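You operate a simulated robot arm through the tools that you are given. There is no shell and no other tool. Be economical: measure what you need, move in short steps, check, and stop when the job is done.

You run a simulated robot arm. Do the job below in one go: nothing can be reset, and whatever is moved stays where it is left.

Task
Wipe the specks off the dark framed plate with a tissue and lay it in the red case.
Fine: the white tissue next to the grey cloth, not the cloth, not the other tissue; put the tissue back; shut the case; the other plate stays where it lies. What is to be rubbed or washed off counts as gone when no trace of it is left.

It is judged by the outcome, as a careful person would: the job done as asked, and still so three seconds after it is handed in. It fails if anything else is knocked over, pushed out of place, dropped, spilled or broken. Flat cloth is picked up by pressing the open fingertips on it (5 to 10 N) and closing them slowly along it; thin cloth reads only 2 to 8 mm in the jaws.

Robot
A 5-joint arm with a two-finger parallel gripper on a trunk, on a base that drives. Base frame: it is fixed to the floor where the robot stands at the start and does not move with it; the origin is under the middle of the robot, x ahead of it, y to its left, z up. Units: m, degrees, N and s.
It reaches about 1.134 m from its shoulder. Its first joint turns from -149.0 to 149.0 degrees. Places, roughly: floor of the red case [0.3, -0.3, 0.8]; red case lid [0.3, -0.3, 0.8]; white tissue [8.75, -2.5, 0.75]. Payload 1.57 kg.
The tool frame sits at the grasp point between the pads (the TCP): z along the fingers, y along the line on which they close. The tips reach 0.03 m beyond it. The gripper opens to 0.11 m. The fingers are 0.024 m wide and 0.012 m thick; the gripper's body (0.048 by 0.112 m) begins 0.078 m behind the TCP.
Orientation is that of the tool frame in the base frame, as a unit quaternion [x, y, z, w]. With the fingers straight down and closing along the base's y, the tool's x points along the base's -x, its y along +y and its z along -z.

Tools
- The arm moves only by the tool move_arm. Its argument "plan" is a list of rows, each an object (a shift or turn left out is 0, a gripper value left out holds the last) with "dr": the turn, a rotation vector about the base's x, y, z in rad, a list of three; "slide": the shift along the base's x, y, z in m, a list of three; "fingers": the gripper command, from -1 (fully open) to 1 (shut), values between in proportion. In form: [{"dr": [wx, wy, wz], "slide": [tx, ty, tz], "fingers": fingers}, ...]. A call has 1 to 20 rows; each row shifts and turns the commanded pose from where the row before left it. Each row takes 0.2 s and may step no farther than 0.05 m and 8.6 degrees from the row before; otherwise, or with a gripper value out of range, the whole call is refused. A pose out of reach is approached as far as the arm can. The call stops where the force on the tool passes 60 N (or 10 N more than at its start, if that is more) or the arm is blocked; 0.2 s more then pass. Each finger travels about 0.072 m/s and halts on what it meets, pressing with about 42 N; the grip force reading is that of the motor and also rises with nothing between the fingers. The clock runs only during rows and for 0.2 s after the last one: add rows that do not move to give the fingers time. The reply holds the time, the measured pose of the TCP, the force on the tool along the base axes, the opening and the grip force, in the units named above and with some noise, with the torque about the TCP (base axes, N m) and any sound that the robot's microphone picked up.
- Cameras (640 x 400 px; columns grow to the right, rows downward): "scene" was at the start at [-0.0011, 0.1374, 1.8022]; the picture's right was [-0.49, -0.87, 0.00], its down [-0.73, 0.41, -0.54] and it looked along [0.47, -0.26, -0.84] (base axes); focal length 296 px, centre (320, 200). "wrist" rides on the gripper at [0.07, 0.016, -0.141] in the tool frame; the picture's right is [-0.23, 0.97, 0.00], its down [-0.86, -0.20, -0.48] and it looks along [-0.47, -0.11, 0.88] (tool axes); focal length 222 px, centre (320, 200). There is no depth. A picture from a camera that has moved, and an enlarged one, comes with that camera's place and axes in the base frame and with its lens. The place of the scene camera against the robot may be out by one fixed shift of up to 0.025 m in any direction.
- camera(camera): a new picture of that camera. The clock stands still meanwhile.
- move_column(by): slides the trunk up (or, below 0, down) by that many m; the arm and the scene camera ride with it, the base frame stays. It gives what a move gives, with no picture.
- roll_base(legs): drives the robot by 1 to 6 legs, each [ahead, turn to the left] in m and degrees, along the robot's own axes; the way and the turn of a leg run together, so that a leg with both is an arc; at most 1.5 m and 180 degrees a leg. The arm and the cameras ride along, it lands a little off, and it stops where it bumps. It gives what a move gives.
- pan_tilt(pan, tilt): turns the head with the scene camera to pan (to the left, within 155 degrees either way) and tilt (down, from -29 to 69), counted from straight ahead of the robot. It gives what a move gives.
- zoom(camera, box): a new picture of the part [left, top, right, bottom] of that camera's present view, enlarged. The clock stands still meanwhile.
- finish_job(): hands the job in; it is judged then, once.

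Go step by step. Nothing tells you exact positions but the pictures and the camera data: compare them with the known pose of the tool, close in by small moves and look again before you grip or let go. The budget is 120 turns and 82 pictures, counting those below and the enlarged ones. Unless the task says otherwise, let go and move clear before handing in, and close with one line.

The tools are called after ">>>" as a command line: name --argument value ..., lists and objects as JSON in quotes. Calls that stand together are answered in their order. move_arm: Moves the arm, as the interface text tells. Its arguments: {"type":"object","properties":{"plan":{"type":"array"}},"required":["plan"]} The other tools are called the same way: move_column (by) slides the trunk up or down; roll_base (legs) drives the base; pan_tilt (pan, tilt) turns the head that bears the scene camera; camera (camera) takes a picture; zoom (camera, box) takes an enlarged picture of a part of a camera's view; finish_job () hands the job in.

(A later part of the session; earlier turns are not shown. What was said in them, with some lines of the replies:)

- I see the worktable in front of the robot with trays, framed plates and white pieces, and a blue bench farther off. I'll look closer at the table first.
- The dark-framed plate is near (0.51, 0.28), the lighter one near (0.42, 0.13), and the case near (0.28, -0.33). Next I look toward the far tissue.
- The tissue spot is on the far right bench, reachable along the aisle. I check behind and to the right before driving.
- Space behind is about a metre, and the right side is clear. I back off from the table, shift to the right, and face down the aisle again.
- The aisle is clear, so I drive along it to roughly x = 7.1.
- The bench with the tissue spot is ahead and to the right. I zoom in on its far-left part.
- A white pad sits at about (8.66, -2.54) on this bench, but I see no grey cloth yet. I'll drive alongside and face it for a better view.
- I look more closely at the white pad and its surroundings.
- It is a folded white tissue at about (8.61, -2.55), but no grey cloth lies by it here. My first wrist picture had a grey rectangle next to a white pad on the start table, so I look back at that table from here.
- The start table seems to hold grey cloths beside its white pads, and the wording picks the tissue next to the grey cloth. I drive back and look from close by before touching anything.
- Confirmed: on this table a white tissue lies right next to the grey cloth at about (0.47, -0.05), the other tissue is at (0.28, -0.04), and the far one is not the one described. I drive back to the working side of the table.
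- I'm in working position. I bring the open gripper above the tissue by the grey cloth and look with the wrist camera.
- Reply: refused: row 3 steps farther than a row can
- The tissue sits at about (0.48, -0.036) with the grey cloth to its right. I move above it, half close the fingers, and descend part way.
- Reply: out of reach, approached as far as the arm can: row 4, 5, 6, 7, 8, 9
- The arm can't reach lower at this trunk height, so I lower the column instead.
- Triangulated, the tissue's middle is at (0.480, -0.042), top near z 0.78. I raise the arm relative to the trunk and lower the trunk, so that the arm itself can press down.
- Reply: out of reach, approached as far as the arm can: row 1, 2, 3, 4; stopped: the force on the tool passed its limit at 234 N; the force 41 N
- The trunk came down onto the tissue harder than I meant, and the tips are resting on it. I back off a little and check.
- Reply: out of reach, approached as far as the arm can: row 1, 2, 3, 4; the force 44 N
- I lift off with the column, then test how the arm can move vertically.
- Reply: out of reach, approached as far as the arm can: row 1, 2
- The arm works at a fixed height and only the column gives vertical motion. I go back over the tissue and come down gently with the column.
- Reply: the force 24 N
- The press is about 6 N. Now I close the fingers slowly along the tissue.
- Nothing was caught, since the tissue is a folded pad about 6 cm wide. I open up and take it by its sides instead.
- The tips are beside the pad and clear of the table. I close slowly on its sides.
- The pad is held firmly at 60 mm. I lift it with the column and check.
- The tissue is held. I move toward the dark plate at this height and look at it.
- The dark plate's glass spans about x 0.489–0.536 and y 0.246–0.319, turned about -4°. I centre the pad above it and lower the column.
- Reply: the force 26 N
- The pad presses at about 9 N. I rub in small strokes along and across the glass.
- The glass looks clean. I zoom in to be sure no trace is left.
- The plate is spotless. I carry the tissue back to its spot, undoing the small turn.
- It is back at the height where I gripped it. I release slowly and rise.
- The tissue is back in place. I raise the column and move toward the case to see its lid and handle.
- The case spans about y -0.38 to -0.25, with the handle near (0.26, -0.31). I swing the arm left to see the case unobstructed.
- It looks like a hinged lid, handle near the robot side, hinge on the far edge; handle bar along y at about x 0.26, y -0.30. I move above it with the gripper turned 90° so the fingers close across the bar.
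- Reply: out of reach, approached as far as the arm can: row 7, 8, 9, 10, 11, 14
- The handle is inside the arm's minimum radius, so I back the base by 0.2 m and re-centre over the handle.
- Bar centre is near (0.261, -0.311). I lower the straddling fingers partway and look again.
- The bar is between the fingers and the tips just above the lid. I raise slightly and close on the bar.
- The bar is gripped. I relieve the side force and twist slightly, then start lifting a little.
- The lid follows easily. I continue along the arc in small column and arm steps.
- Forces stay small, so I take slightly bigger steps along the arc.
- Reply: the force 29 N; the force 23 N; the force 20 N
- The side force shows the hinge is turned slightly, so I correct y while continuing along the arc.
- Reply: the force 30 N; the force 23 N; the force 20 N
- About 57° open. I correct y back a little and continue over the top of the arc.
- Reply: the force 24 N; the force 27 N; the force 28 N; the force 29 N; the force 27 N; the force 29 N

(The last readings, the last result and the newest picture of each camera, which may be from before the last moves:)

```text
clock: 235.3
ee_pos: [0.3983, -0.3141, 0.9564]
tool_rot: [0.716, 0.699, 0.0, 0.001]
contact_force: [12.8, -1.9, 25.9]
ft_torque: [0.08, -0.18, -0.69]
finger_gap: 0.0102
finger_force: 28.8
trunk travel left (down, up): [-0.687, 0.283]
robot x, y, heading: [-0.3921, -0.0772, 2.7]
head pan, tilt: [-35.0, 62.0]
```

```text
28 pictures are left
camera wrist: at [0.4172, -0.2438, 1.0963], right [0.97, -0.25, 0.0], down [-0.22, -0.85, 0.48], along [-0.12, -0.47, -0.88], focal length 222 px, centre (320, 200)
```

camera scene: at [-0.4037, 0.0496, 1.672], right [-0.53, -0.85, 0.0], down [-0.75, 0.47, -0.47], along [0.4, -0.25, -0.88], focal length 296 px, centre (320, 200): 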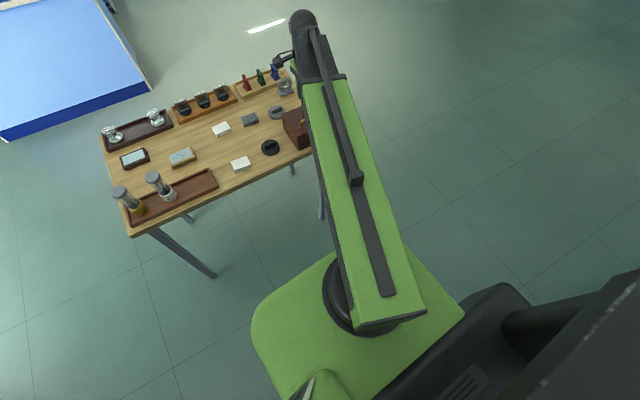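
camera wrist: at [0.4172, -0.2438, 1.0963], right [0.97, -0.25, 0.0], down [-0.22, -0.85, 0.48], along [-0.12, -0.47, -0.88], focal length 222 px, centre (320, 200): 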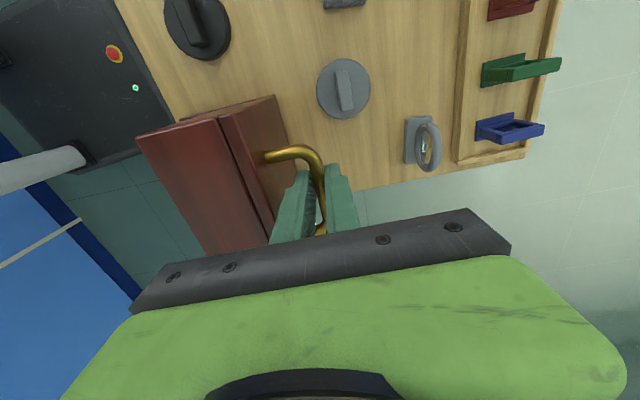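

About 92° open, with the case interior in view. I open a little further so that the lid rests beyond upright.

>>> move_arm --plan '[{"slide": [0.004, 0, 0]}, {"slide": [0.004, 0, 0]}, {}]'

>>> move_column --by -0.0045

>>> move_arm --plan '[{"slide": [0.004, 0, 0]}, {"slide": [0.003, 0, 0]}, {}]'

>>> move_column --by -0.005

>>> camera --camera "wrist"

```text
clock: 236.1
ee_pos: [0.4055, -0.3147, 0.9527]
tool_rot: [0.716, 0.698, -0.002, -0.001]
contact_force: [-14.3, 1.7, -26.5]
ft_torque: [0.14, 0.1, -0.72]
finger_gap: 0.0104
finger_force: 28.7
trunk travel left (down, up): [-0.687, 0.283]
robot x, y, heading: [-0.3888, -0.082, 2.7]
head pan, tilt: [-35.0, 62.0]
```

```text
clock: 236.6
ee_pos: [0.4056, -0.3154, 0.952]
tool_rot: [0.715, 0.699, -0.001, 0.002]
contact_force: [15.6, -4.8, 26.0]
ft_torque: [0.03, -0.22, -0.68]
finger_gap: 0.0107
finger_force: 28.0
trunk travel left (down, up): [-0.683, 0.287]
robot x, y, heading: [-0.3912, -0.0786, 2.7]
head pan, tilt: [-35.0, 62.0]
```

```text
clock: 237.4
ee_pos: [0.4118, -0.3156, 0.9485]
tool_rot: [0.716, 0.698, -0.003, -0.002]
contact_force: [-17.2, 2.0, -26.6]
ft_torque: [0.13, 0.11, -0.68]
finger_gap: 0.0104
finger_force: 28.4
trunk travel left (down, up): [-0.683, 0.287]
robot x, y, heading: [-0.3898, -0.0812, 2.9]
head pan, tilt: [-35.0, 62.0]
```

```text
clock: 237.9
ee_pos: [0.4139, -0.3155, 0.9463]
tool_rot: [0.715, 0.699, 0.0, 0.002]
contact_force: [19.2, -4.4, 26.0]
ft_torque: [0.04, -0.23, -0.66]
finger_gap: 0.0106
finger_force: 28.7
trunk travel left (down, up): [-0.678, 0.292]
robot x, y, heading: [-0.3867, -0.0788, 2.7]
head pan, tilt: [-35.0, 62.0]
```

```text
27 pictures are left
camera wrist: at [0.4327, -0.244, 1.0865], right [0.97, -0.25, 0.0], down [-0.22, -0.85, 0.48], along [-0.12, -0.47, -0.88], focal length 222 px, centre (320, 200)
```

wrist: 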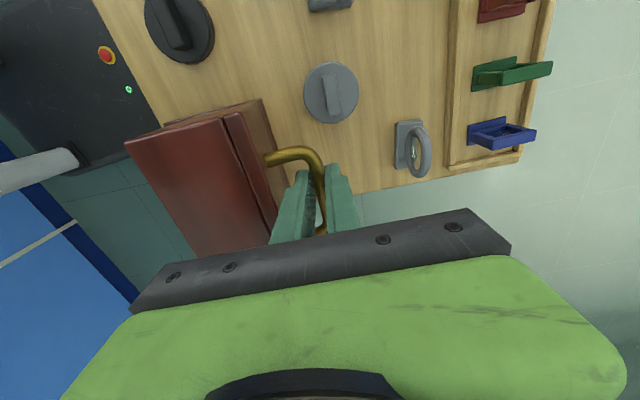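

The lid is past upright at about 103°. I release the bar gently and rise off it.

>>> move_arm --plan '[{"fingers": 0.75}, {"fingers": 0.6}, {"fingers": 0.5}, {}, {}, {}]'

>>> move_column --by 0.08

>>> camera --camera "wrist"

```text
clock: 239.3
ee_pos: [0.4112, -0.3147, 0.9451]
tool_rot: [0.716, 0.698, -0.003, -0.002]
contact_force: [0.3, -0.1, -0.2]
ft_torque: [0.0, 0.01, 0.05]
finger_gap: 0.0275
finger_force: 0.1
trunk travel left (down, up): [-0.678, 0.292]
robot x, y, heading: [-0.3867, -0.0794, 2.6]
head pan, tilt: [-35.0, 62.0]
```

```text
clock: 240.5
ee_pos: [0.4119, -0.3143, 1.0249]
tool_rot: [0.716, 0.698, -0.002, 0.0]
contact_force: [-0.2, -0.1, 0.3]
ft_torque: [0.03, -0.01, 0.02]
finger_gap: 0.0275
finger_force: 0.1
trunk travel left (down, up): [-0.758, 0.212]
robot x, y, heading: [-0.3904, -0.0762, 2.7]
head pan, tilt: [-35.0, 62.0]
```

```text
26 pictures are left
camera wrist: at [0.432, -0.2438, 1.1653], right [0.97, -0.25, 0.0], down [-0.22, -0.85, 0.48], along [-0.12, -0.47, -0.88], focal length 222 px, centre (320, 200)
```

wrist: 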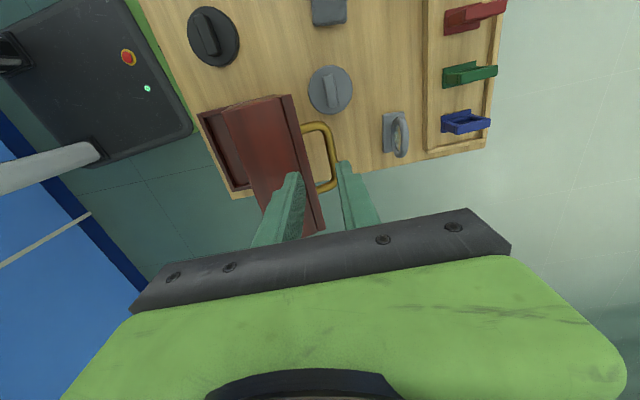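

The lid stays open (about 110°), and its front wall leaves the tray accessible from the robot side. I rise clear, swing over to the plate, and look at both the plate and the tray.

>>> move_column --by 0.04

>>> move_arm --plan '[{"slide": [0.008, 0.046, 0], "fingers": -1}, {"slide": [0.008, 0.046, 0]}, {"slide": [0.008, 0.046, 0]}, {"slide": [0.008, 0.046, 0]}, {"slide": [0.008, 0.046, 0]}, {"slide": [0.008, 0.046, 0]}, {"slide": [0.008, 0.046, 0]}, {"slide": [0.008, 0.046, 0]}, {"slide": [0.008, 0.046, 0]}, {"slide": [0.008, 0.046, 0]}, {"slide": [0.008, 0.046, 0]}, {"slide": [0.008, 0.046, 0]}, {"slide": [0.005, 0.044, 0], "dr": [0, 0, -0.04]}, {}]'

>>> camera --camera "wrist"

>>> camera --camera "scene"

```text
clock: 241.3
ee_pos: [0.4131, -0.3155, 1.0653]
tool_rot: [0.716, 0.698, -0.002, -0.001]
contact_force: [-0.6, 0.2, 0.2]
ft_torque: [0.0, 0.01, -0.04]
finger_gap: 0.0276
finger_force: 0.0
trunk travel left (down, up): [-0.798, 0.172]
robot x, y, heading: [-0.3869, -0.0786, 3.0]
head pan, tilt: [-35.0, 62.0]
```

```text
clock: 244.3
ee_pos: [0.4876, 0.2711, 1.0655]
tool_rot: [0.73, 0.684, -0.001, 0.0]
contact_force: [0.9, 1.2, 0.8]
ft_torque: [0.01, 0.01, -0.01]
finger_gap: 0.1097
finger_force: 0.1
out of reach, approached as far as the arm can: row 12, 13
trunk travel left (down, up): [-0.798, 0.172]
robot x, y, heading: [-0.3879, -0.0807, 2.8]
head pan, tilt: [-35.0, 62.0]
```

```text
25 pictures are left
camera wrist: at [0.5091, 0.34, 1.2055], right [0.96, -0.29, 0.0], down [-0.25, -0.84, 0.48], along [-0.14, -0.46, -0.88], focal length 222 px, centre (320, 200)
```

wrist: 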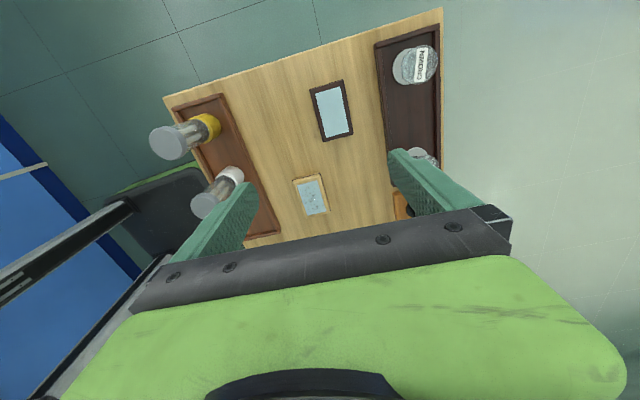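

```text
24 pictures are left
camera scene: at [-0.4035, 0.0495, 1.7593], right [-0.53, -0.84, 0.0], down [-0.75, 0.47, -0.47], along [0.4, -0.25, -0.88], focal length 296 px, centre (320, 200)
```

scene: 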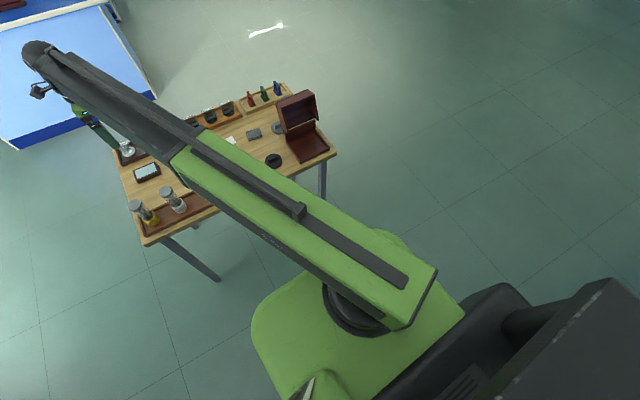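

The plate is just out of reach from here, so I look at the open tray now and then roll forward 8 cm.

>>> zoom --camera "scene" --box '[240, 80, 350, 180]'

>>> roll_base --legs '[[0.08, 0]]'

```text
4.00 times, centred on (295, 130) of scene
camera zoom: at [-0.4035, 0.0495, 1.7593], right [-0.53, -0.84, 0.0], down [-0.75, 0.47, -0.47], along [0.4, -0.25, -0.88], focal length 1183 px, centre (420, 480)
```

zoom: 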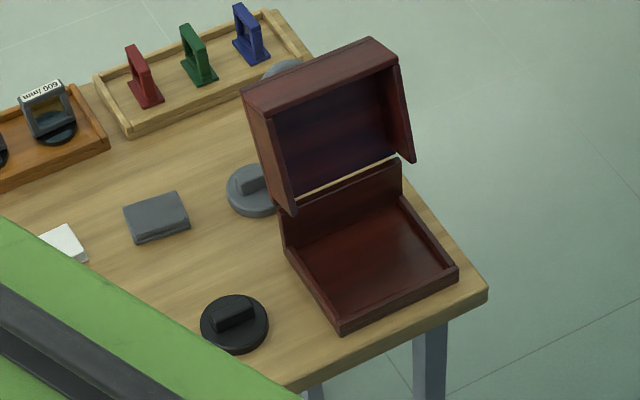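

```text
clock: 245.4
ee_pos: [0.57, 0.2747, 1.0631]
tool_rot: [0.729, 0.684, -0.002, -0.001]
contact_force: [-0.4, -0.4, 0.1]
ft_torque: [0.02, 0.03, 0.03]
finger_gap: 0.1101
finger_force: 0.1
trunk travel left (down, up): [-0.798, 0.172]
robot x, y, heading: [-0.3098, -0.0748, 2.7]
head pan, tilt: [-35.0, 62.0]
```

The tray has low side walls and a tall back wall, so gripping the plate across its long side (92 mm) and keeping its orientation gives the most clearance. I turn the gripper back and centre above the plate.

>>> move_arm --plan '[{"slide": [-0.006, 0.001, 0], "dr": [0, 0, 0.142], "fingers": -1}, {"slide": [-0.006, 0.001, 0], "dr": [0, 0, 0.142]}, {"slide": [-0.006, 0.001, 0], "dr": [0, 0, 0.142]}, {"slide": [-0.006, 0.001, 0], "dr": [0, 0, 0.142]}, {"slide": [-0.006, 0.001, 0], "dr": [0, 0, 0.142]}, {"slide": [-0.006, 0.001, 0], "dr": [0, 0, 0.142]}, {"slide": [-0.006, 0.001, 0], "dr": [0, 0, 0.142]}, {"slide": [-0.006, 0, 0], "dr": [0, 0, 0.142]}, {"slide": [-0.006, 0, 0], "dr": [0, 0, 0.142]}, {"slide": [-0.003, 0, 0], "dr": [0, 0, 0.142]}, {"dr": [0, 0, 0.142]}, {}]'

>>> move_column --by -0.14

>>> camera --camera "wrist"

```text
clock: 248.0
ee_pos: [0.512, 0.2827, 1.065]
tool_rot: [0.036, 0.999, 0.0, 0.001]
contact_force: [0.5, -0.2, 0.6]
ft_torque: [-0.04, -0.01, 0.05]
finger_gap: 0.1099
finger_force: 0.1
trunk travel left (down, up): [-0.798, 0.172]
robot x, y, heading: [-0.3055, -0.0771, 2.5]
head pan, tilt: [-35.0, 62.0]
```

```text
clock: 249.7
ee_pos: [0.5113, 0.2804, 0.9257]
tool_rot: [0.036, 0.999, 0.0, 0.001]
contact_force: [-0.5, 0.3, -0.2]
ft_torque: [0.01, 0.01, -0.03]
finger_gap: 0.1101
finger_force: 0.0
trunk travel left (down, up): [-0.658, 0.312]
robot x, y, heading: [-0.3068, -0.0768, 2.7]
head pan, tilt: [-35.0, 62.0]
```

```text
22 pictures are left
camera wrist: at [0.4443, 0.3036, 1.0655], right [0.3, 0.95, 0.0], down [0.84, -0.26, 0.48], along [0.46, -0.14, -0.88], focal length 222 px, centre (320, 200)
```

wrist: 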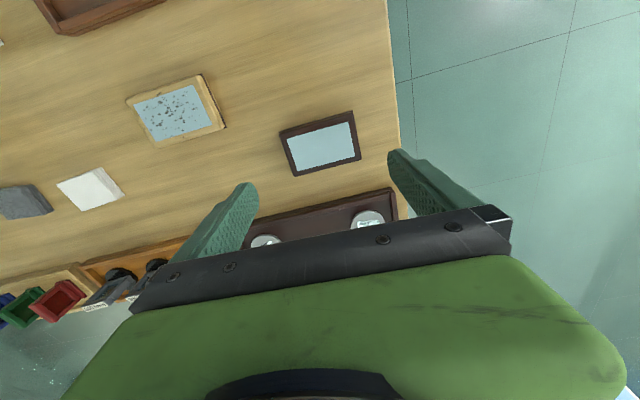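

The plate's centre is at about (0.514, 0.285), about 85–90 mm across. I make a small correction and descend with the fingers on either side.

>>> move_arm --plan '[{"slide": [0.003, 0.004, 0], "dr": [0, 0, 0.02]}, {}]'

>>> move_column --by -0.075

>>> camera --camera "wrist"

```text
clock: 250.3
ee_pos: [0.5145, 0.2863, 0.9247]
tool_rot: [0.027, 1.0, -0.001, 0.001]
contact_force: [0.1, 0.3, 0.2]
ft_torque: [0.02, 0.01, -0.02]
finger_gap: 0.1099
finger_force: 0.0
trunk travel left (down, up): [-0.658, 0.312]
robot x, y, heading: [-0.3074, -0.0746, 2.7]
head pan, tilt: [-35.0, 62.0]
```

```text
clock: 251.4
ee_pos: [0.5144, 0.285, 0.852]
tool_rot: [0.026, 1.0, 0.001, 0.001]
contact_force: [0.0, 0.5, -0.3]
ft_torque: [-0.04, 0.01, 0.02]
finger_gap: 0.1099
finger_force: 0.1
trunk travel left (down, up): [-0.583, 0.387]
robot x, y, heading: [-0.307, -0.0745, 2.7]
head pan, tilt: [-35.0, 62.0]
```

```text
21 pictures are left
camera wrist: at [0.4467, 0.3064, 0.9905], right [0.28, 0.96, 0.0], down [0.84, -0.24, 0.48], along [0.46, -0.13, -0.88], focal length 222 px, centre (320, 200)
```

wrist: 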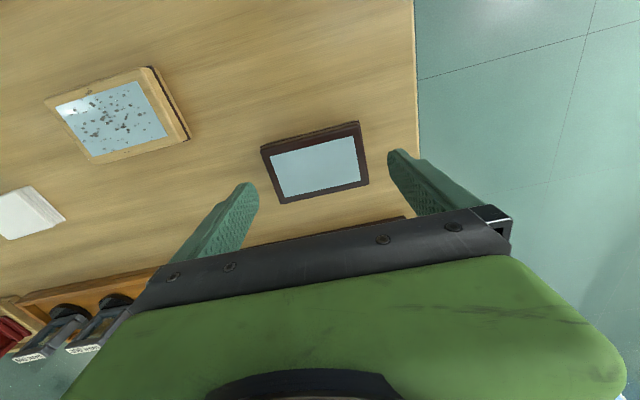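

The plate lies centred between the fingers. I lower to grip height and close slowly.

>>> move_column --by -0.033

>>> move_arm --plan '[{"fingers": -0.9}, {"fingers": -0.85}, {"fingers": -0.8}, {"fingers": -0.75}, {"fingers": -0.7}, {"fingers": -0.65}, {"fingers": -0.6}, {"fingers": -0.55}, {"fingers": -0.5}, {"fingers": -0.45}, {"fingers": -0.4}, {}, {}]'

>>> camera --camera "wrist"

```text
clock: 252.2
ee_pos: [0.5148, 0.2861, 0.8166]
tool_rot: [0.027, 1.0, 0.0, 0.001]
contact_force: [-0.6, 0.4, -0.6]
ft_torque: [-0.01, 0.0, 0.01]
finger_gap: 0.1099
finger_force: 0.1
trunk travel left (down, up): [-0.55, 0.42]
robot x, y, heading: [-0.3072, -0.0743, 2.9]
head pan, tilt: [-35.0, 62.0]
```

```text
clock: 255.0
ee_pos: [0.5145, 0.2861, 0.817]
tool_rot: [0.026, 1.0, 0.0, 0.001]
contact_force: [0.6, -1.2, 0.7]
ft_torque: [0.0, 0.01, 0.05]
finger_gap: 0.0895
finger_force: 42.2
trunk travel left (down, up): [-0.55, 0.42]
robot x, y, heading: [-0.3069, -0.0765, 2.7]
head pan, tilt: [-35.0, 62.0]
```

```text
20 pictures are left
camera wrist: at [0.4467, 0.3064, 0.9575], right [0.28, 0.96, 0.0], down [0.84, -0.24, 0.48], along [0.46, -0.13, -0.88], focal length 222 px, centre (320, 200)
```

wrist: 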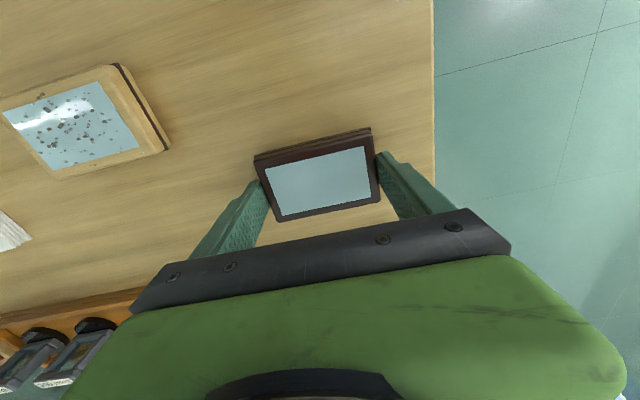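

The plate is gripped at 89.5 mm. I regrip 7 mm higher so the fingertips will clear the tray's low walls, then lift.

>>> move_arm --plan '[{"fingers": -0.7}, {"fingers": -0.8}, {}, {}]'

>>> move_column --by 0.007

>>> move_arm --plan '[{"fingers": -0.7}, {"fingers": -0.65}, {"fingers": -0.6}, {"fingers": -0.5}, {"fingers": -0.4}, {"fingers": -0.3}, {}, {}]'

>>> move_column --by 0.13

>>> camera --camera "wrist"

```text
clock: 256.0
ee_pos: [0.5144, 0.2855, 0.8172]
tool_rot: [0.027, 1.0, 0.0, 0.0]
contact_force: [0.3, -0.1, -0.7]
ft_torque: [0.0, 0.0, 0.02]
finger_gap: 0.099
finger_force: 0.0
trunk travel left (down, up): [-0.55, 0.42]
robot x, y, heading: [-0.3098, -0.0746, 2.5]
head pan, tilt: [-35.0, 62.0]
```

```text
clock: 256.5
ee_pos: [0.516, 0.2853, 0.8237]
tool_rot: [0.027, 1.0, -0.001, 0.001]
contact_force: [0.0, -0.2, 0.2]
ft_torque: [0.02, -0.01, -0.02]
finger_gap: 0.0991
finger_force: 0.0
trunk travel left (down, up): [-0.557, 0.413]
robot x, y, heading: [-0.3072, -0.0765, 2.9]
head pan, tilt: [-35.0, 62.0]
```

```text
clock: 258.3
ee_pos: [0.5146, 0.2864, 0.8241]
tool_rot: [0.026, 1.0, 0.0, 0.001]
contact_force: [0.6, 0.6, -0.4]
ft_torque: [-0.02, -0.01, 0.02]
finger_gap: 0.0892
finger_force: 42.3
trunk travel left (down, up): [-0.557, 0.413]
robot x, y, heading: [-0.3031, -0.0763, 2.6]
head pan, tilt: [-35.0, 62.0]
```

```text
clock: 259.9
ee_pos: [0.5143, 0.2864, 0.9533]
tool_rot: [0.026, 1.0, -0.001, 0.0]
contact_force: [0.1, 0.1, -0.6]
ft_torque: [0.01, -0.01, 0.0]
finger_gap: 0.0894
finger_force: 42.0
trunk travel left (down, up): [-0.687, 0.283]
robot x, y, heading: [-0.3047, -0.0761, 2.4]
head pan, tilt: [-35.0, 62.0]
```

```text
19 pictures are left
camera wrist: at [0.4469, 0.3066, 1.0942], right [0.28, 0.96, 0.0], down [0.84, -0.24, 0.48], along [0.46, -0.13, -0.88], focal length 222 px, centre (320, 200)
```

wrist: 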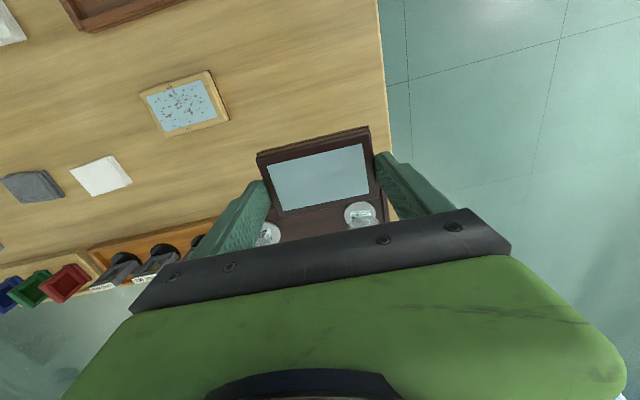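

The plate is held securely. I raise it above the open lid's height and carry it over the tray.

>>> move_column --by 0.14

>>> move_arm --plan '[{"slide": [-0.017, -0.0427, 0]}, {"slide": [-0.017, -0.0427, 0]}, {"slide": [-0.017, -0.0427, 0]}, {"slide": [-0.017, -0.0427, 0]}, {"slide": [-0.017, -0.0427, 0]}, {"slide": [-0.017, -0.0427, 0]}, {"slide": [-0.017, -0.0427, 0]}, {"slide": [-0.017, -0.0427, 0]}, {"slide": [-0.017, -0.0427, 0]}, {"slide": [-0.017, -0.0427, 0]}, {"slide": [-0.017, -0.0427, 0]}, {"slide": [-0.017, -0.0427, 0]}, {"slide": [-0.017, -0.0427, 0]}, {"slide": [-0.015, -0.0427, 0]}, {}]'

>>> camera --camera "wrist"

```text
clock: 261.6
ee_pos: [0.5146, 0.2849, 1.0938]
tool_rot: [0.026, 1.0, -0.001, 0.001]
contact_force: [0.4, -0.3, -0.9]
ft_torque: [0.03, 0.01, -0.06]
finger_gap: 0.0894
finger_force: 41.6
trunk travel left (down, up): [-0.827, 0.143]
robot x, y, heading: [-0.3071, -0.0761, 2.8]
head pan, tilt: [-35.0, 62.0]
```

```text
clock: 264.8
ee_pos: [0.2785, -0.3115, 1.0936]
tool_rot: [0.026, 1.0, -0.001, 0.0]
contact_force: [1.0, -0.1, -2.2]
ft_torque: [0.02, -0.04, 0.03]
finger_gap: 0.0893
finger_force: 41.9
trunk travel left (down, up): [-0.827, 0.143]
robot x, y, heading: [-0.3087, -0.0791, 2.5]
head pan, tilt: [-35.0, 62.0]
```

```text
18 pictures are left
camera wrist: at [0.211, -0.2914, 1.2344], right [0.28, 0.96, 0.0], down [0.84, -0.24, 0.48], along [0.46, -0.13, -0.88], focal length 222 px, centre (320, 200)
```

wrist: 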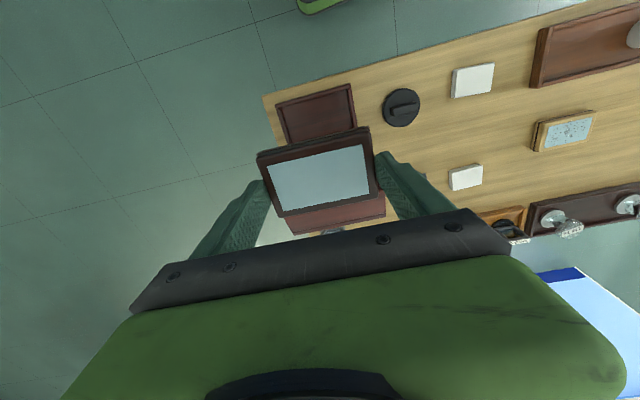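

The tray lines up below (centre y about -0.312, yaw about -3°, matching the plate). I nudge 3 mm inward and descend in stages.

>>> move_arm --plan '[{"slide": [0.003, -0.0005, 0]}, {}]'

>>> move_column --by -0.14

>>> camera --camera "wrist"

>>> camera --camera "scene"

```text
clock: 265.4
ee_pos: [0.282, -0.3127, 1.0938]
tool_rot: [0.026, 1.0, 0.001, 0.001]
contact_force: [-0.1, -0.5, -1.4]
ft_torque: [-0.01, -0.02, -0.01]
finger_gap: 0.0894
finger_force: 41.8
trunk travel left (down, up): [-0.827, 0.143]
robot x, y, heading: [-0.3046, -0.0741, 2.8]
head pan, tilt: [-35.0, 62.0]
```

```text
clock: 267.1
ee_pos: [0.283, -0.313, 0.9535]
tool_rot: [0.027, 1.0, -0.001, 0.001]
contact_force: [-0.1, -0.1, -1.8]
ft_torque: [0.01, -0.01, 0.04]
finger_gap: 0.0891
finger_force: 42.0
trunk travel left (down, up): [-0.687, 0.283]
robot x, y, heading: [-0.3081, -0.076, 2.7]
head pan, tilt: [-35.0, 62.0]
```

```text
17 pictures are left
camera wrist: at [0.2139, -0.2919, 1.0945], right [0.28, 0.96, 0.0], down [0.84, -0.24, 0.48], along [0.46, -0.13, -0.88], focal length 222 px, centre (320, 200)
```

wrist: 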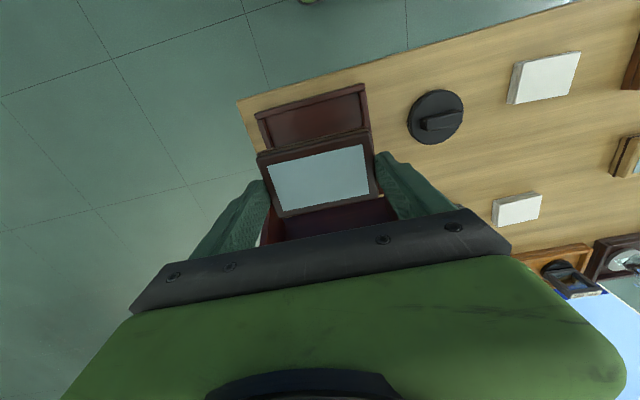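

```text
16 pictures are left
camera scene: at [-0.3218, 0.0534, 1.6484], right [-0.53, -0.85, 0.0], down [-0.75, 0.47, -0.47], along [0.4, -0.25, -0.88], focal length 296 px, centre (320, 200)
```

scene: 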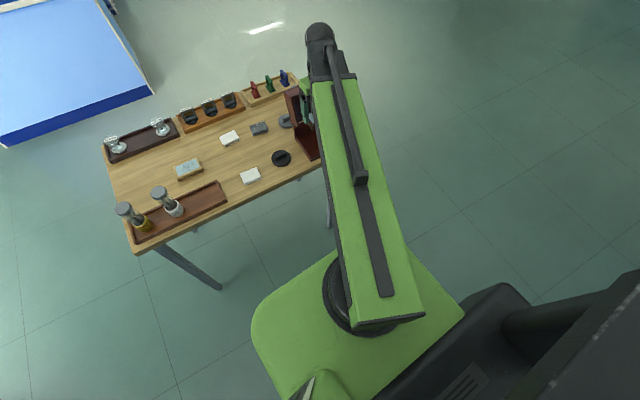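

Well aligned. I continue down in stages.

>>> move_column --by -0.09

>>> move_column --by -0.022

>>> camera --camera "wrist"

```text
clock: 268.3
ee_pos: [0.2813, -0.3129, 0.8636]
tool_rot: [0.026, 1.0, 0.0, 0.001]
contact_force: [0.3, 0.4, -1.9]
ft_torque: [0.02, -0.01, 0.01]
finger_gap: 0.0893
finger_force: 42.2
trunk travel left (down, up): [-0.597, 0.373]
robot x, y, heading: [-0.3073, -0.0761, 2.7]
head pan, tilt: [-35.0, 62.0]
```

```text
clock: 269.0
ee_pos: [0.2808, -0.3131, 0.8415]
tool_rot: [0.027, 1.0, 0.0, 0.002]
contact_force: [0.5, 0.0, -1.6]
ft_torque: [0.02, 0.01, 0.01]
finger_gap: 0.0894
finger_force: 41.7
trunk travel left (down, up): [-0.575, 0.395]
robot x, y, heading: [-0.3058, -0.0735, 2.5]
head pan, tilt: [-35.0, 62.0]
```

```text
15 pictures are left
camera wrist: at [0.2138, -0.292, 0.9824], right [0.28, 0.96, 0.0], down [0.84, -0.24, 0.48], along [0.46, -0.13, -0.88], focal length 222 px, centre (320, 200)
```

wrist: 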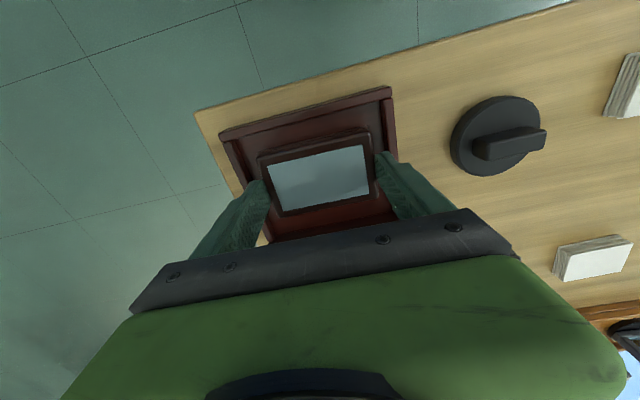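

>>> move_column --by -0.005

>>> move_column --by -0.003

>>> move_column --by -0.002

```text
clock: 269.5
ee_pos: [0.2814, -0.3126, 0.8373]
tool_rot: [0.027, 1.0, 0.0, 0.001]
contact_force: [-0.2, -0.2, -1.1]
ft_torque: [0.01, -0.03, -0.02]
finger_gap: 0.0893
finger_force: 42.7
trunk travel left (down, up): [-0.57, 0.4]
robot x, y, heading: [-0.3046, -0.0774, 2.8]
head pan, tilt: [-35.0, 62.0]
```

```text
clock: 270.0
ee_pos: [0.2815, -0.3124, 0.8335]
tool_rot: [0.026, 1.0, 0.0, 0.001]
contact_force: [0.0, 1.1, 0.8]
ft_torque: [-0.02, -0.04, -0.02]
finger_gap: 0.0895
finger_force: 41.8
trunk travel left (down, up): [-0.567, 0.403]
robot x, y, heading: [-0.3071, -0.073, 2.7]
head pan, tilt: [-35.0, 62.0]
```

```text
clock: 270.6
ee_pos: [0.2814, -0.3135, 0.8334]
tool_rot: [0.027, 1.0, -0.001, 0.003]
contact_force: [8.7, -3.6, 38.3]
ft_torque: [-0.16, -0.17, 0.14]
finger_gap: 0.0894
finger_force: 41.9
trunk travel left (down, up): [-0.565, 0.405]
robot x, y, heading: [-0.3091, -0.0764, 2.7]
head pan, tilt: [-35.0, 62.0]
```

Touchdown. I ease off, release by a few millimetres, and rise.

>>> move_column --by 0.002

>>> move_arm --plan '[{"fingers": -0.63}, {"fingers": -0.67}, {"fingers": -0.71}, {}, {}]'

>>> move_column --by 0.03

>>> camera --camera "wrist"

```text
clock: 271.1
ee_pos: [0.2805, -0.3135, 0.8323]
tool_rot: [0.026, 1.0, -0.001, 0.001]
contact_force: [1.9, -0.8, 6.3]
ft_torque: [-0.42, -0.32, 0.07]
finger_gap: 0.089
finger_force: 42.2
trunk travel left (down, up): [-0.567, 0.403]
robot x, y, heading: [-0.3067, -0.0725, 2.6]
head pan, tilt: [-35.0, 62.0]
```

```text
clock: 272.3
ee_pos: [0.2808, -0.3129, 0.835]
tool_rot: [0.026, 1.0, 0.0, 0.0]
contact_force: [0.6, 0.0, 0.0]
ft_torque: [0.02, -0.02, 0.03]
finger_gap: 0.0943
finger_force: 0.0
trunk travel left (down, up): [-0.567, 0.403]
robot x, y, heading: [-0.3058, -0.0745, 2.6]
head pan, tilt: [-35.0, 62.0]
```

```text
clock: 273.0
ee_pos: [0.2811, -0.3134, 0.8648]
tool_rot: [0.026, 1.0, 0.0, 0.001]
contact_force: [-0.2, 0.0, 0.6]
ft_torque: [0.03, -0.02, 0.03]
finger_gap: 0.0939
finger_force: 0.0
trunk travel left (down, up): [-0.597, 0.373]
robot x, y, heading: [-0.3053, -0.0742, 2.7]
head pan, tilt: [-35.0, 62.0]
```

```text
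14 pictures are left
camera wrist: at [0.2138, -0.2919, 1.0045], right [0.28, 0.96, 0.0], down [0.84, -0.24, 0.48], along [0.46, -0.13, -0.88], focal length 222 px, centre (320, 200)
```

wrist: 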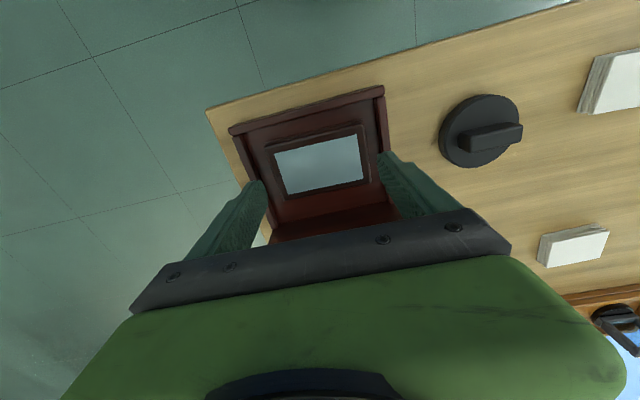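

The clean plate lies in the tray. I rise above the lid, turn the gripper, and move over the handle to bring the lid back down under control.

>>> move_column --by 0.21

>>> move_arm --plan '[{"slide": [0.013, 0, 0], "dr": [0, 0, -0.141], "fingers": 0.1}, {"slide": [0.013, 0, 0], "dr": [0, 0, -0.141]}, {"slide": [0.013, 0, 0], "dr": [0, 0, -0.141]}, {"slide": [0.013, 0, 0], "dr": [0, 0, -0.141]}, {"slide": [0.013, 0, 0], "dr": [0, 0, -0.141]}, {"slide": [0.013, 0, 0], "dr": [0, 0, -0.141]}, {"slide": [0.013, 0, 0], "dr": [0, 0, -0.141]}, {"slide": [0.013, 0, 0], "dr": [0, 0, -0.141]}, {"slide": [0.013, 0, 0], "dr": [0, 0, -0.141]}, {"slide": [0.013, 0, 0], "dr": [0, 0, -0.141]}, {"slide": [0.0125, -0.002, 0], "dr": [0, 0, -0.141]}, {}]'

>>> camera --camera "wrist"

```text
clock: 275.3
ee_pos: [0.2813, -0.3135, 1.0747]
tool_rot: [0.026, 1.0, 0.0, 0.001]
contact_force: [0.3, 0.0, 1.1]
ft_torque: [0.0, -0.01, -0.01]
finger_gap: 0.0941
finger_force: 0.1
trunk travel left (down, up): [-0.807, 0.163]
robot x, y, heading: [-0.3067, -0.0788, 2.7]
head pan, tilt: [-35.0, 62.0]
```

```text
clock: 277.9
ee_pos: [0.4243, -0.3143, 1.0726]
tool_rot: [0.719, 0.695, -0.001, 0.001]
contact_force: [-0.1, 0.5, 0.8]
ft_torque: [0.0, 0.01, -0.01]
finger_gap: 0.0496
finger_force: 0.1
trunk travel left (down, up): [-0.807, 0.163]
robot x, y, heading: [-0.3084, -0.0821, 2.6]
head pan, tilt: [-35.0, 62.0]
```

```text
13 pictures are left
camera wrist: at [0.4443, -0.2442, 1.2145], right [0.97, -0.26, 0.0], down [-0.23, -0.85, 0.48], along [-0.13, -0.46, -0.88], focal length 222 px, centre (320, 200)
```

wrist: 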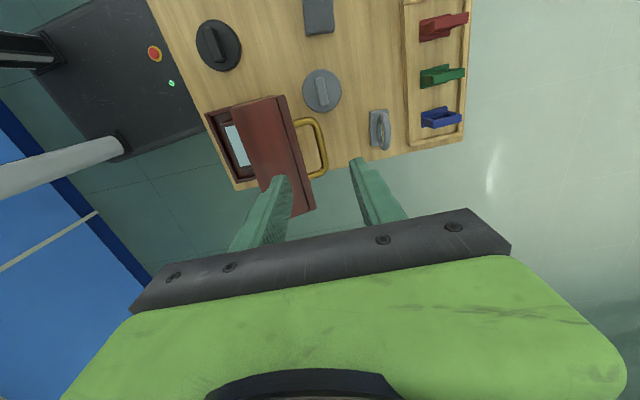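

The bar is at about x 0.424, right under the TCP. I narrow the fingers and lower onto it in two steps.

>>> move_arm --plan '[{"fingers": 0.45}, {}, {}]'

>>> move_column --by -0.1

>>> zoom --camera "wrist" --box '[200, 60, 440, 240]'

```text
clock: 278.7
ee_pos: [0.4242, -0.3156, 1.0747]
tool_rot: [0.719, 0.695, -0.001, 0.0]
contact_force: [-0.4, -1.1, -0.5]
ft_torque: [0.02, -0.01, 0.01]
finger_gap: 0.0306
finger_force: 0.1
trunk travel left (down, up): [-0.807, 0.163]
robot x, y, heading: [-0.3023, -0.0736, 2.5]
head pan, tilt: [-35.0, 62.0]
```

```text
clock: 279.7
ee_pos: [0.4225, -0.3143, 0.9974]
tool_rot: [0.719, 0.695, -0.002, 0.0]
contact_force: [4.2, -0.8, 46.4]
ft_torque: [0.09, 1.01, 0.05]
finger_gap: 0.0261
finger_force: 0.0
trunk travel left (down, up): [-0.729, 0.241]
robot x, y, heading: [-0.3068, -0.0751, 2.9]
head pan, tilt: [-35.0, 62.0]
stopped: the force on the tool passed its limit at 173 N (the readings are from after the stop); the commanded pose is now the measured one
```

```text
2.22 times, centred on (320, 150) of wrist
camera zoom: at [0.4429, -0.2438, 1.138], right [0.97, -0.26, 0.0], down [-0.23, -0.85, 0.48], along [-0.13, -0.47, -0.88], focal length 494 px, centre (320, 311)
```

zoom: 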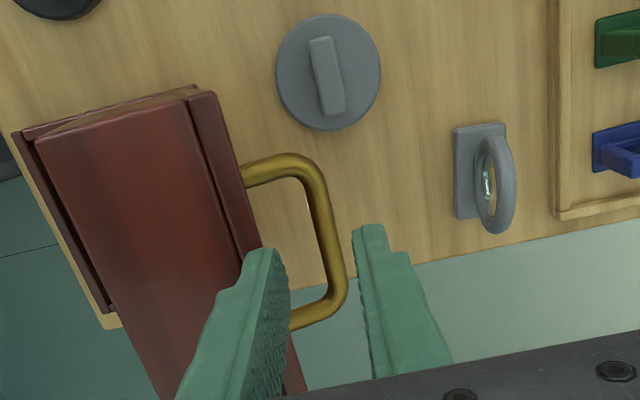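

The inner finger touched the lid's edge, so I back off upward. I'll instead take the handle by its two ends, with the fingers closing along y, which clears the lid entirely.

>>> move_column --by 0.07

>>> move_arm --plan '[{"dr": [0, 0, 0.141], "fingers": -1}, {"dr": [0, 0, 0.141]}, {"dr": [0, 0, 0.141]}, {"dr": [0, 0, 0.141]}, {"dr": [0, 0, 0.141]}, {"dr": [0, 0, 0.141]}, {"dr": [0, 0, 0.141]}, {"dr": [0, 0, 0.141]}, {"dr": [0, 0, 0.141]}, {"dr": [0, 0, 0.141]}, {"dr": [0, 0, 0.141], "slide": [0.0045, -0.006, 0]}, {}]'

>>> camera --camera "wrist"

>>> camera --camera "scene"

```text
clock: 280.7
ee_pos: [0.424, -0.315, 1.0659]
tool_rot: [0.719, 0.695, -0.002, -0.001]
contact_force: [0.5, 0.4, -1.3]
ft_torque: [-0.02, 0.01, -0.01]
finger_gap: 0.0301
finger_force: 0.1
trunk travel left (down, up): [-0.799, 0.171]
robot x, y, heading: [-0.306, -0.0771, 2.6]
head pan, tilt: [-35.0, 62.0]
```

```text
clock: 283.3
ee_pos: [0.4281, -0.3208, 1.0655]
tool_rot: [0.025, 1.0, -0.001, 0.001]
contact_force: [-0.9, -0.7, 1.1]
ft_torque: [0.01, -0.04, -0.01]
finger_gap: 0.1101
finger_force: 0.1
trunk travel left (down, up): [-0.799, 0.171]
robot x, y, heading: [-0.3074, -0.0765, 2.9]
head pan, tilt: [-35.0, 62.0]
```

```text
11 pictures are left
camera wrist: at [0.3602, -0.2998, 1.206], right [0.28, 0.96, 0.0], down [0.84, -0.24, 0.48], along [0.46, -0.14, -0.88], focal length 222 px, centre (320, 200)
```

wrist: 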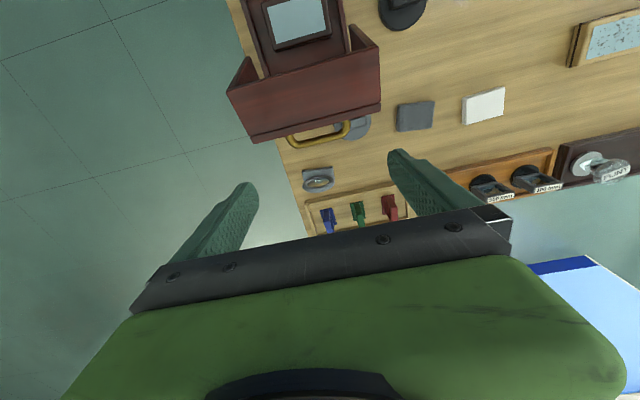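

```text
10 pictures are left
camera scene: at [-0.3218, 0.0535, 1.7599], right [-0.53, -0.85, 0.0], down [-0.75, 0.47, -0.47], along [0.4, -0.25, -0.88], focal length 296 px, centre (320, 200)
```

scene: 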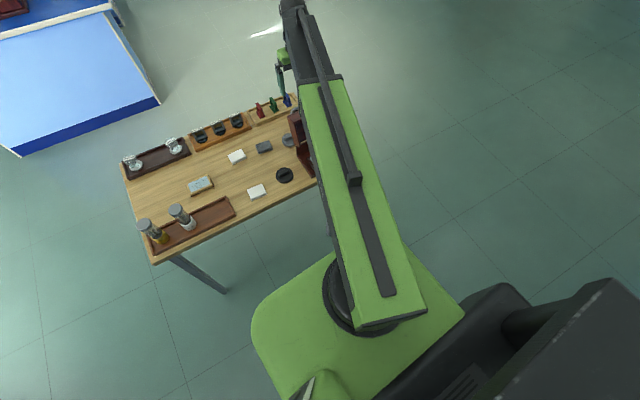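

The handle is centred (y about -0.320) and the fingers clear the lid edge by over a centimetre. I lower and close on the handle's ends.

>>> move_column --by -0.07

>>> move_column --by -0.056

>>> move_arm --plan '[{"fingers": -0.8}, {"fingers": -0.7}, {"fingers": -0.6}, {"fingers": -0.5}, {"fingers": -0.4}, {"fingers": -0.3}, {"fingers": -0.2}, {"fingers": -0.1}, {}, {}]'

>>> camera --camera "wrist"

```text
clock: 284.4
ee_pos: [0.4271, -0.3206, 0.995]
tool_rot: [0.026, 1.0, -0.002, 0.001]
contact_force: [-0.2, -0.4, 0.5]
ft_torque: [-0.01, 0.04, 0.04]
finger_gap: 0.1102
finger_force: 0.0
trunk travel left (down, up): [-0.729, 0.241]
robot x, y, heading: [-0.3051, -0.0744, 2.4]
head pan, tilt: [-35.0, 62.0]
```

```text
clock: 285.4
ee_pos: [0.4291, -0.3207, 0.9406]
tool_rot: [0.026, 1.0, -0.002, 0.002]
contact_force: [0.9, -0.9, 0.6]
ft_torque: [0.0, -0.01, -0.01]
finger_gap: 0.1099
finger_force: 0.1
trunk travel left (down, up): [-0.673, 0.297]
robot x, y, heading: [-0.3019, -0.0716, 2.7]
head pan, tilt: [-35.0, 62.0]
```

```text
clock: 287.6
ee_pos: [0.428, -0.3211, 0.9399]
tool_rot: [0.027, 1.0, -0.002, 0.002]
contact_force: [-0.6, 2.2, -1.8]
ft_torque: [0.19, -0.04, 0.03]
finger_gap: 0.0779
finger_force: 45.1
trunk travel left (down, up): [-0.673, 0.297]
robot x, y, heading: [-0.3071, -0.075, 2.6]
head pan, tilt: [-35.0, 62.0]
```

```text
9 pictures are left
camera wrist: at [0.3603, -0.2995, 1.08], right [0.28, 0.96, 0.0], down [0.84, -0.24, 0.48], along [0.46, -0.14, -0.88], focal length 222 px, centre (320, 200)
```

wrist: 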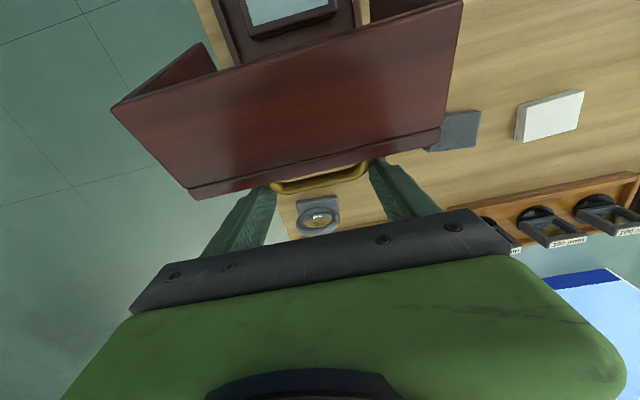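

The handle is held at both ends. I trace the arc back, lid rising over the top.

>>> move_column --by 0.0055

>>> move_arm --plan '[{"slide": [-0.004, 0.0002, 0]}, {"slide": [-0.004, 0.0002, 0]}, {}]'

>>> move_column --by 0.0055

>>> move_arm --plan '[{"slide": [-0.004, 0.0002, 0]}, {"slide": [-0.004, 0.0002, 0]}, {}]'

>>> move_column --by 0.0045

>>> move_arm --plan '[{"slide": [-0.004, 0.0002, 0]}, {"slide": [-0.004, 0.0002, 0]}, {}]'

>>> move_column --by 0.004

>>> move_arm --plan '[{"slide": [-0.004, 0.0002, 0]}, {"slide": [-0.004, 0.0002, 0]}, {}]'

>>> camera --camera "wrist"

```text
clock: 288.1
ee_pos: [0.4291, -0.3222, 0.9458]
tool_rot: [0.027, 1.0, -0.002, 0.002]
contact_force: [2.7, -0.1, 4.6]
ft_torque: [-0.22, -0.07, 0.14]
finger_gap: 0.0606
finger_force: 0.4
trunk travel left (down, up): [-0.678, 0.292]
robot x, y, heading: [-0.3103, -0.0782, 2.7]
head pan, tilt: [-35.0, 62.0]
```

```text
clock: 288.9
ee_pos: [0.4196, -0.3199, 0.9455]
tool_rot: [0.026, 1.0, -0.002, 0.001]
contact_force: [0.2, 0.2, -0.7]
ft_torque: [-0.03, 0.0, -0.01]
finger_gap: 0.0605
finger_force: 0.1
trunk travel left (down, up): [-0.678, 0.292]
robot x, y, heading: [-0.3063, -0.0762, 2.6]
head pan, tilt: [-35.0, 62.0]
```

```text
clock: 289.5
ee_pos: [0.4208, -0.3214, 0.9498]
tool_rot: [0.027, 1.0, -0.002, 0.002]
contact_force: [-0.1, 0.1, 0.4]
ft_torque: [0.02, 0.02, 0.0]
finger_gap: 0.0603
finger_force: 0.0
trunk travel left (down, up): [-0.684, 0.286]
robot x, y, heading: [-0.3041, -0.0737, 2.8]
head pan, tilt: [-35.0, 62.0]
```

```text
clock: 290.3
ee_pos: [0.4114, -0.3202, 0.9508]
tool_rot: [0.026, 1.0, -0.002, 0.002]
contact_force: [0.9, 0.5, -1.0]
ft_torque: [-0.04, 0.01, 0.02]
finger_gap: 0.0606
finger_force: 0.1
trunk travel left (down, up): [-0.684, 0.286]
robot x, y, heading: [-0.3071, -0.0744, 2.9]
head pan, tilt: [-35.0, 62.0]
```

```text
clock: 290.8
ee_pos: [0.4118, -0.3197, 0.9554]
tool_rot: [0.026, 1.0, -0.002, 0.003]
contact_force: [-0.1, -0.1, 0.0]
ft_torque: [-0.02, -0.02, -0.03]
finger_gap: 0.0603
finger_force: 0.1
trunk travel left (down, up): [-0.688, 0.282]
robot x, y, heading: [-0.3069, -0.0745, 2.4]
head pan, tilt: [-35.0, 62.0]
```

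```text
clock: 291.6
ee_pos: [0.4044, -0.3204, 0.956]
tool_rot: [0.026, 1.0, -0.002, 0.002]
contact_force: [-0.3, 1.1, 0.2]
ft_torque: [0.01, -0.01, -0.02]
finger_gap: 0.0606
finger_force: 0.0
trunk travel left (down, up): [-0.688, 0.282]
robot x, y, heading: [-0.3071, -0.0782, 2.8]
head pan, tilt: [-35.0, 62.0]
```

```text
clock: 292.2
ee_pos: [0.4049, -0.3194, 0.9588]
tool_rot: [0.026, 1.0, -0.002, 0.002]
contact_force: [0.0, 0.3, -0.8]
ft_torque: [-0.01, -0.01, -0.04]
finger_gap: 0.0605
finger_force: 0.1
trunk travel left (down, up): [-0.692, 0.278]
robot x, y, heading: [-0.3042, -0.0761, 2.6]
head pan, tilt: [-35.0, 62.0]
```

```text
clock: 293.0
ee_pos: [0.3969, -0.3187, 0.9595]
tool_rot: [0.026, 1.0, -0.002, 0.001]
contact_force: [0.0, 0.5, 1.2]
ft_torque: [-0.02, 0.0, -0.03]
finger_gap: 0.0605
finger_force: 0.1
trunk travel left (down, up): [-0.692, 0.278]
robot x, y, heading: [-0.3089, -0.0779, 2.6]
head pan, tilt: [-35.0, 62.0]
```

```text
8 pictures are left
camera wrist: at [0.3282, -0.2978, 1.0994], right [0.28, 0.96, 0.0], down [0.84, -0.24, 0.48], along [0.46, -0.14, -0.88], focal length 222 px, centre (320, 200)
```

wrist: 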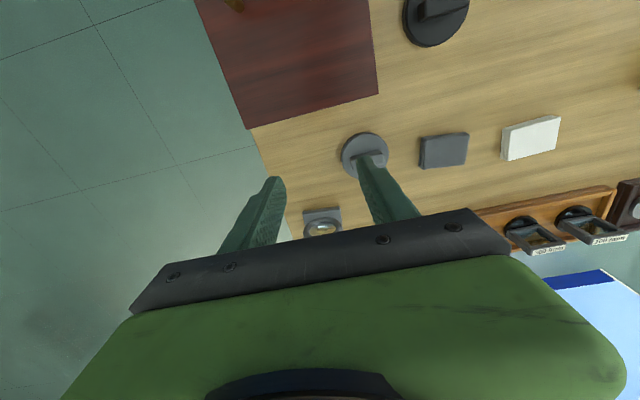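

The grip slipped off the handle's ends, and the lid has swung over and appears shut. I rise, swing clear, and inspect.

>>> move_column --by 0.15

>>> move_arm --plan '[{"slide": [0.012, 0.045, 0]}, {"slide": [0.012, 0.045, 0]}, {"slide": [0.012, 0.045, 0]}, {"slide": [0.012, 0.045, 0]}, {"slide": [0.012, 0.045, 0]}, {"slide": [0.012, 0.045, 0]}, {"slide": [0.012, 0.045, 0]}, {"slide": [0.01, 0.045, 0]}, {"slide": [0.01, 0.045, 0]}, {"slide": [0.0, 0.045, 0]}, {"slide": [0.0, 0.045, 0]}, {"slide": [0.0, 0.045, 0]}, {}]'

>>> zoom --camera "scene" --box '[260, 90, 360, 200]'

```text
clock: 294.7
ee_pos: [0.3963, -0.3188, 1.1092]
tool_rot: [0.026, 1.0, -0.001, 0.001]
contact_force: [0.0, 0.6, 0.4]
ft_torque: [-0.01, -0.01, -0.03]
finger_gap: 0.0606
finger_force: 0.0
trunk travel left (down, up): [-0.842, 0.128]
robot x, y, heading: [-0.3069, -0.0744, 2.8]
head pan, tilt: [-35.0, 62.0]
```

```text
clock: 297.5
ee_pos: [0.4992, 0.2207, 1.1094]
tool_rot: [0.026, 1.0, -0.002, 0.002]
contact_force: [0.2, 0.6, -0.5]
ft_torque: [-0.01, -0.02, -0.01]
finger_gap: 0.0607
finger_force: 0.0
trunk travel left (down, up): [-0.842, 0.128]
robot x, y, heading: [-0.3053, -0.0742, 2.4]
head pan, tilt: [-35.0, 62.0]
```

```text
3.64 times, centred on (310, 145) of scene
camera zoom: at [-0.3217, 0.0531, 1.8035], right [-0.53, -0.85, 0.0], down [-0.75, 0.47, -0.47], along [0.4, -0.25, -0.88], focal length 1076 px, centre (356, 400)
```

zoom: 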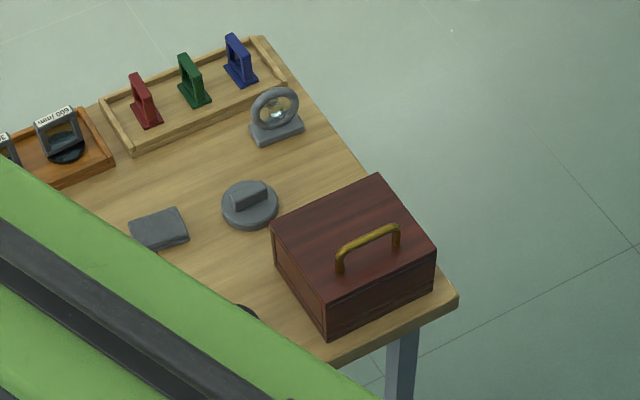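

The case is shut. I check the seam closely, and then the rest of the table.

>>> zoom --camera "scene" --box '[296, 130, 336, 190]'

>>> camera --camera "wrist"

```text
6.67 times, centred on (316, 160) of scene
camera zoom: at [-0.3217, 0.0531, 1.8035], right [-0.53, -0.85, 0.0], down [-0.75, 0.47, -0.47], along [0.4, -0.25, -0.88], focal length 1972 px, centre (347, 467)
```

zoom: 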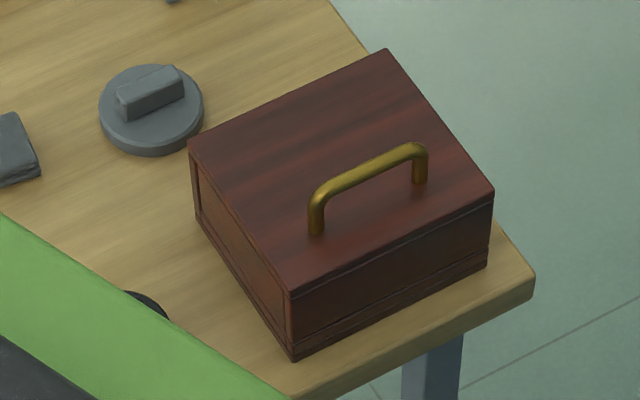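

```text
5 pictures are left
camera wrist: at [0.4313, 0.2425, 1.2495], right [0.28, 0.96, 0.0], down [0.84, -0.24, 0.48], along [0.46, -0.14, -0.88], focal length 222 px, centre (320, 200)
```

wrist: 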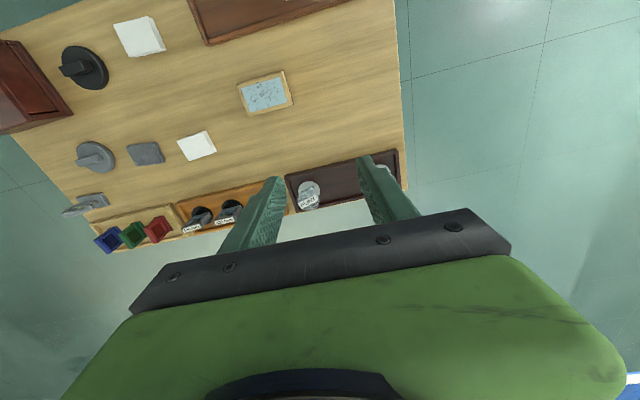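

The case is fully shut with the plate inside. The tissue is back by the grey cloth, the other plate and everything else are in place, and the arm is clear, so I hand the job in.

>>> finish_job

```text
The job is handed in.
```

I wiped the dark-framed plate clean and laid it in the red case, put the tissue back beside the grey cloth, and the case is shut. The lid slipped from the gripper near the end and fell closed on its own. I didn't reopen it to check the plate, but the outside of the case looks as it did at the start. I used the tissue beside the grey cloth on the start table, because the one at the listed position (8.75, -2.5) had no grey cloth near it.
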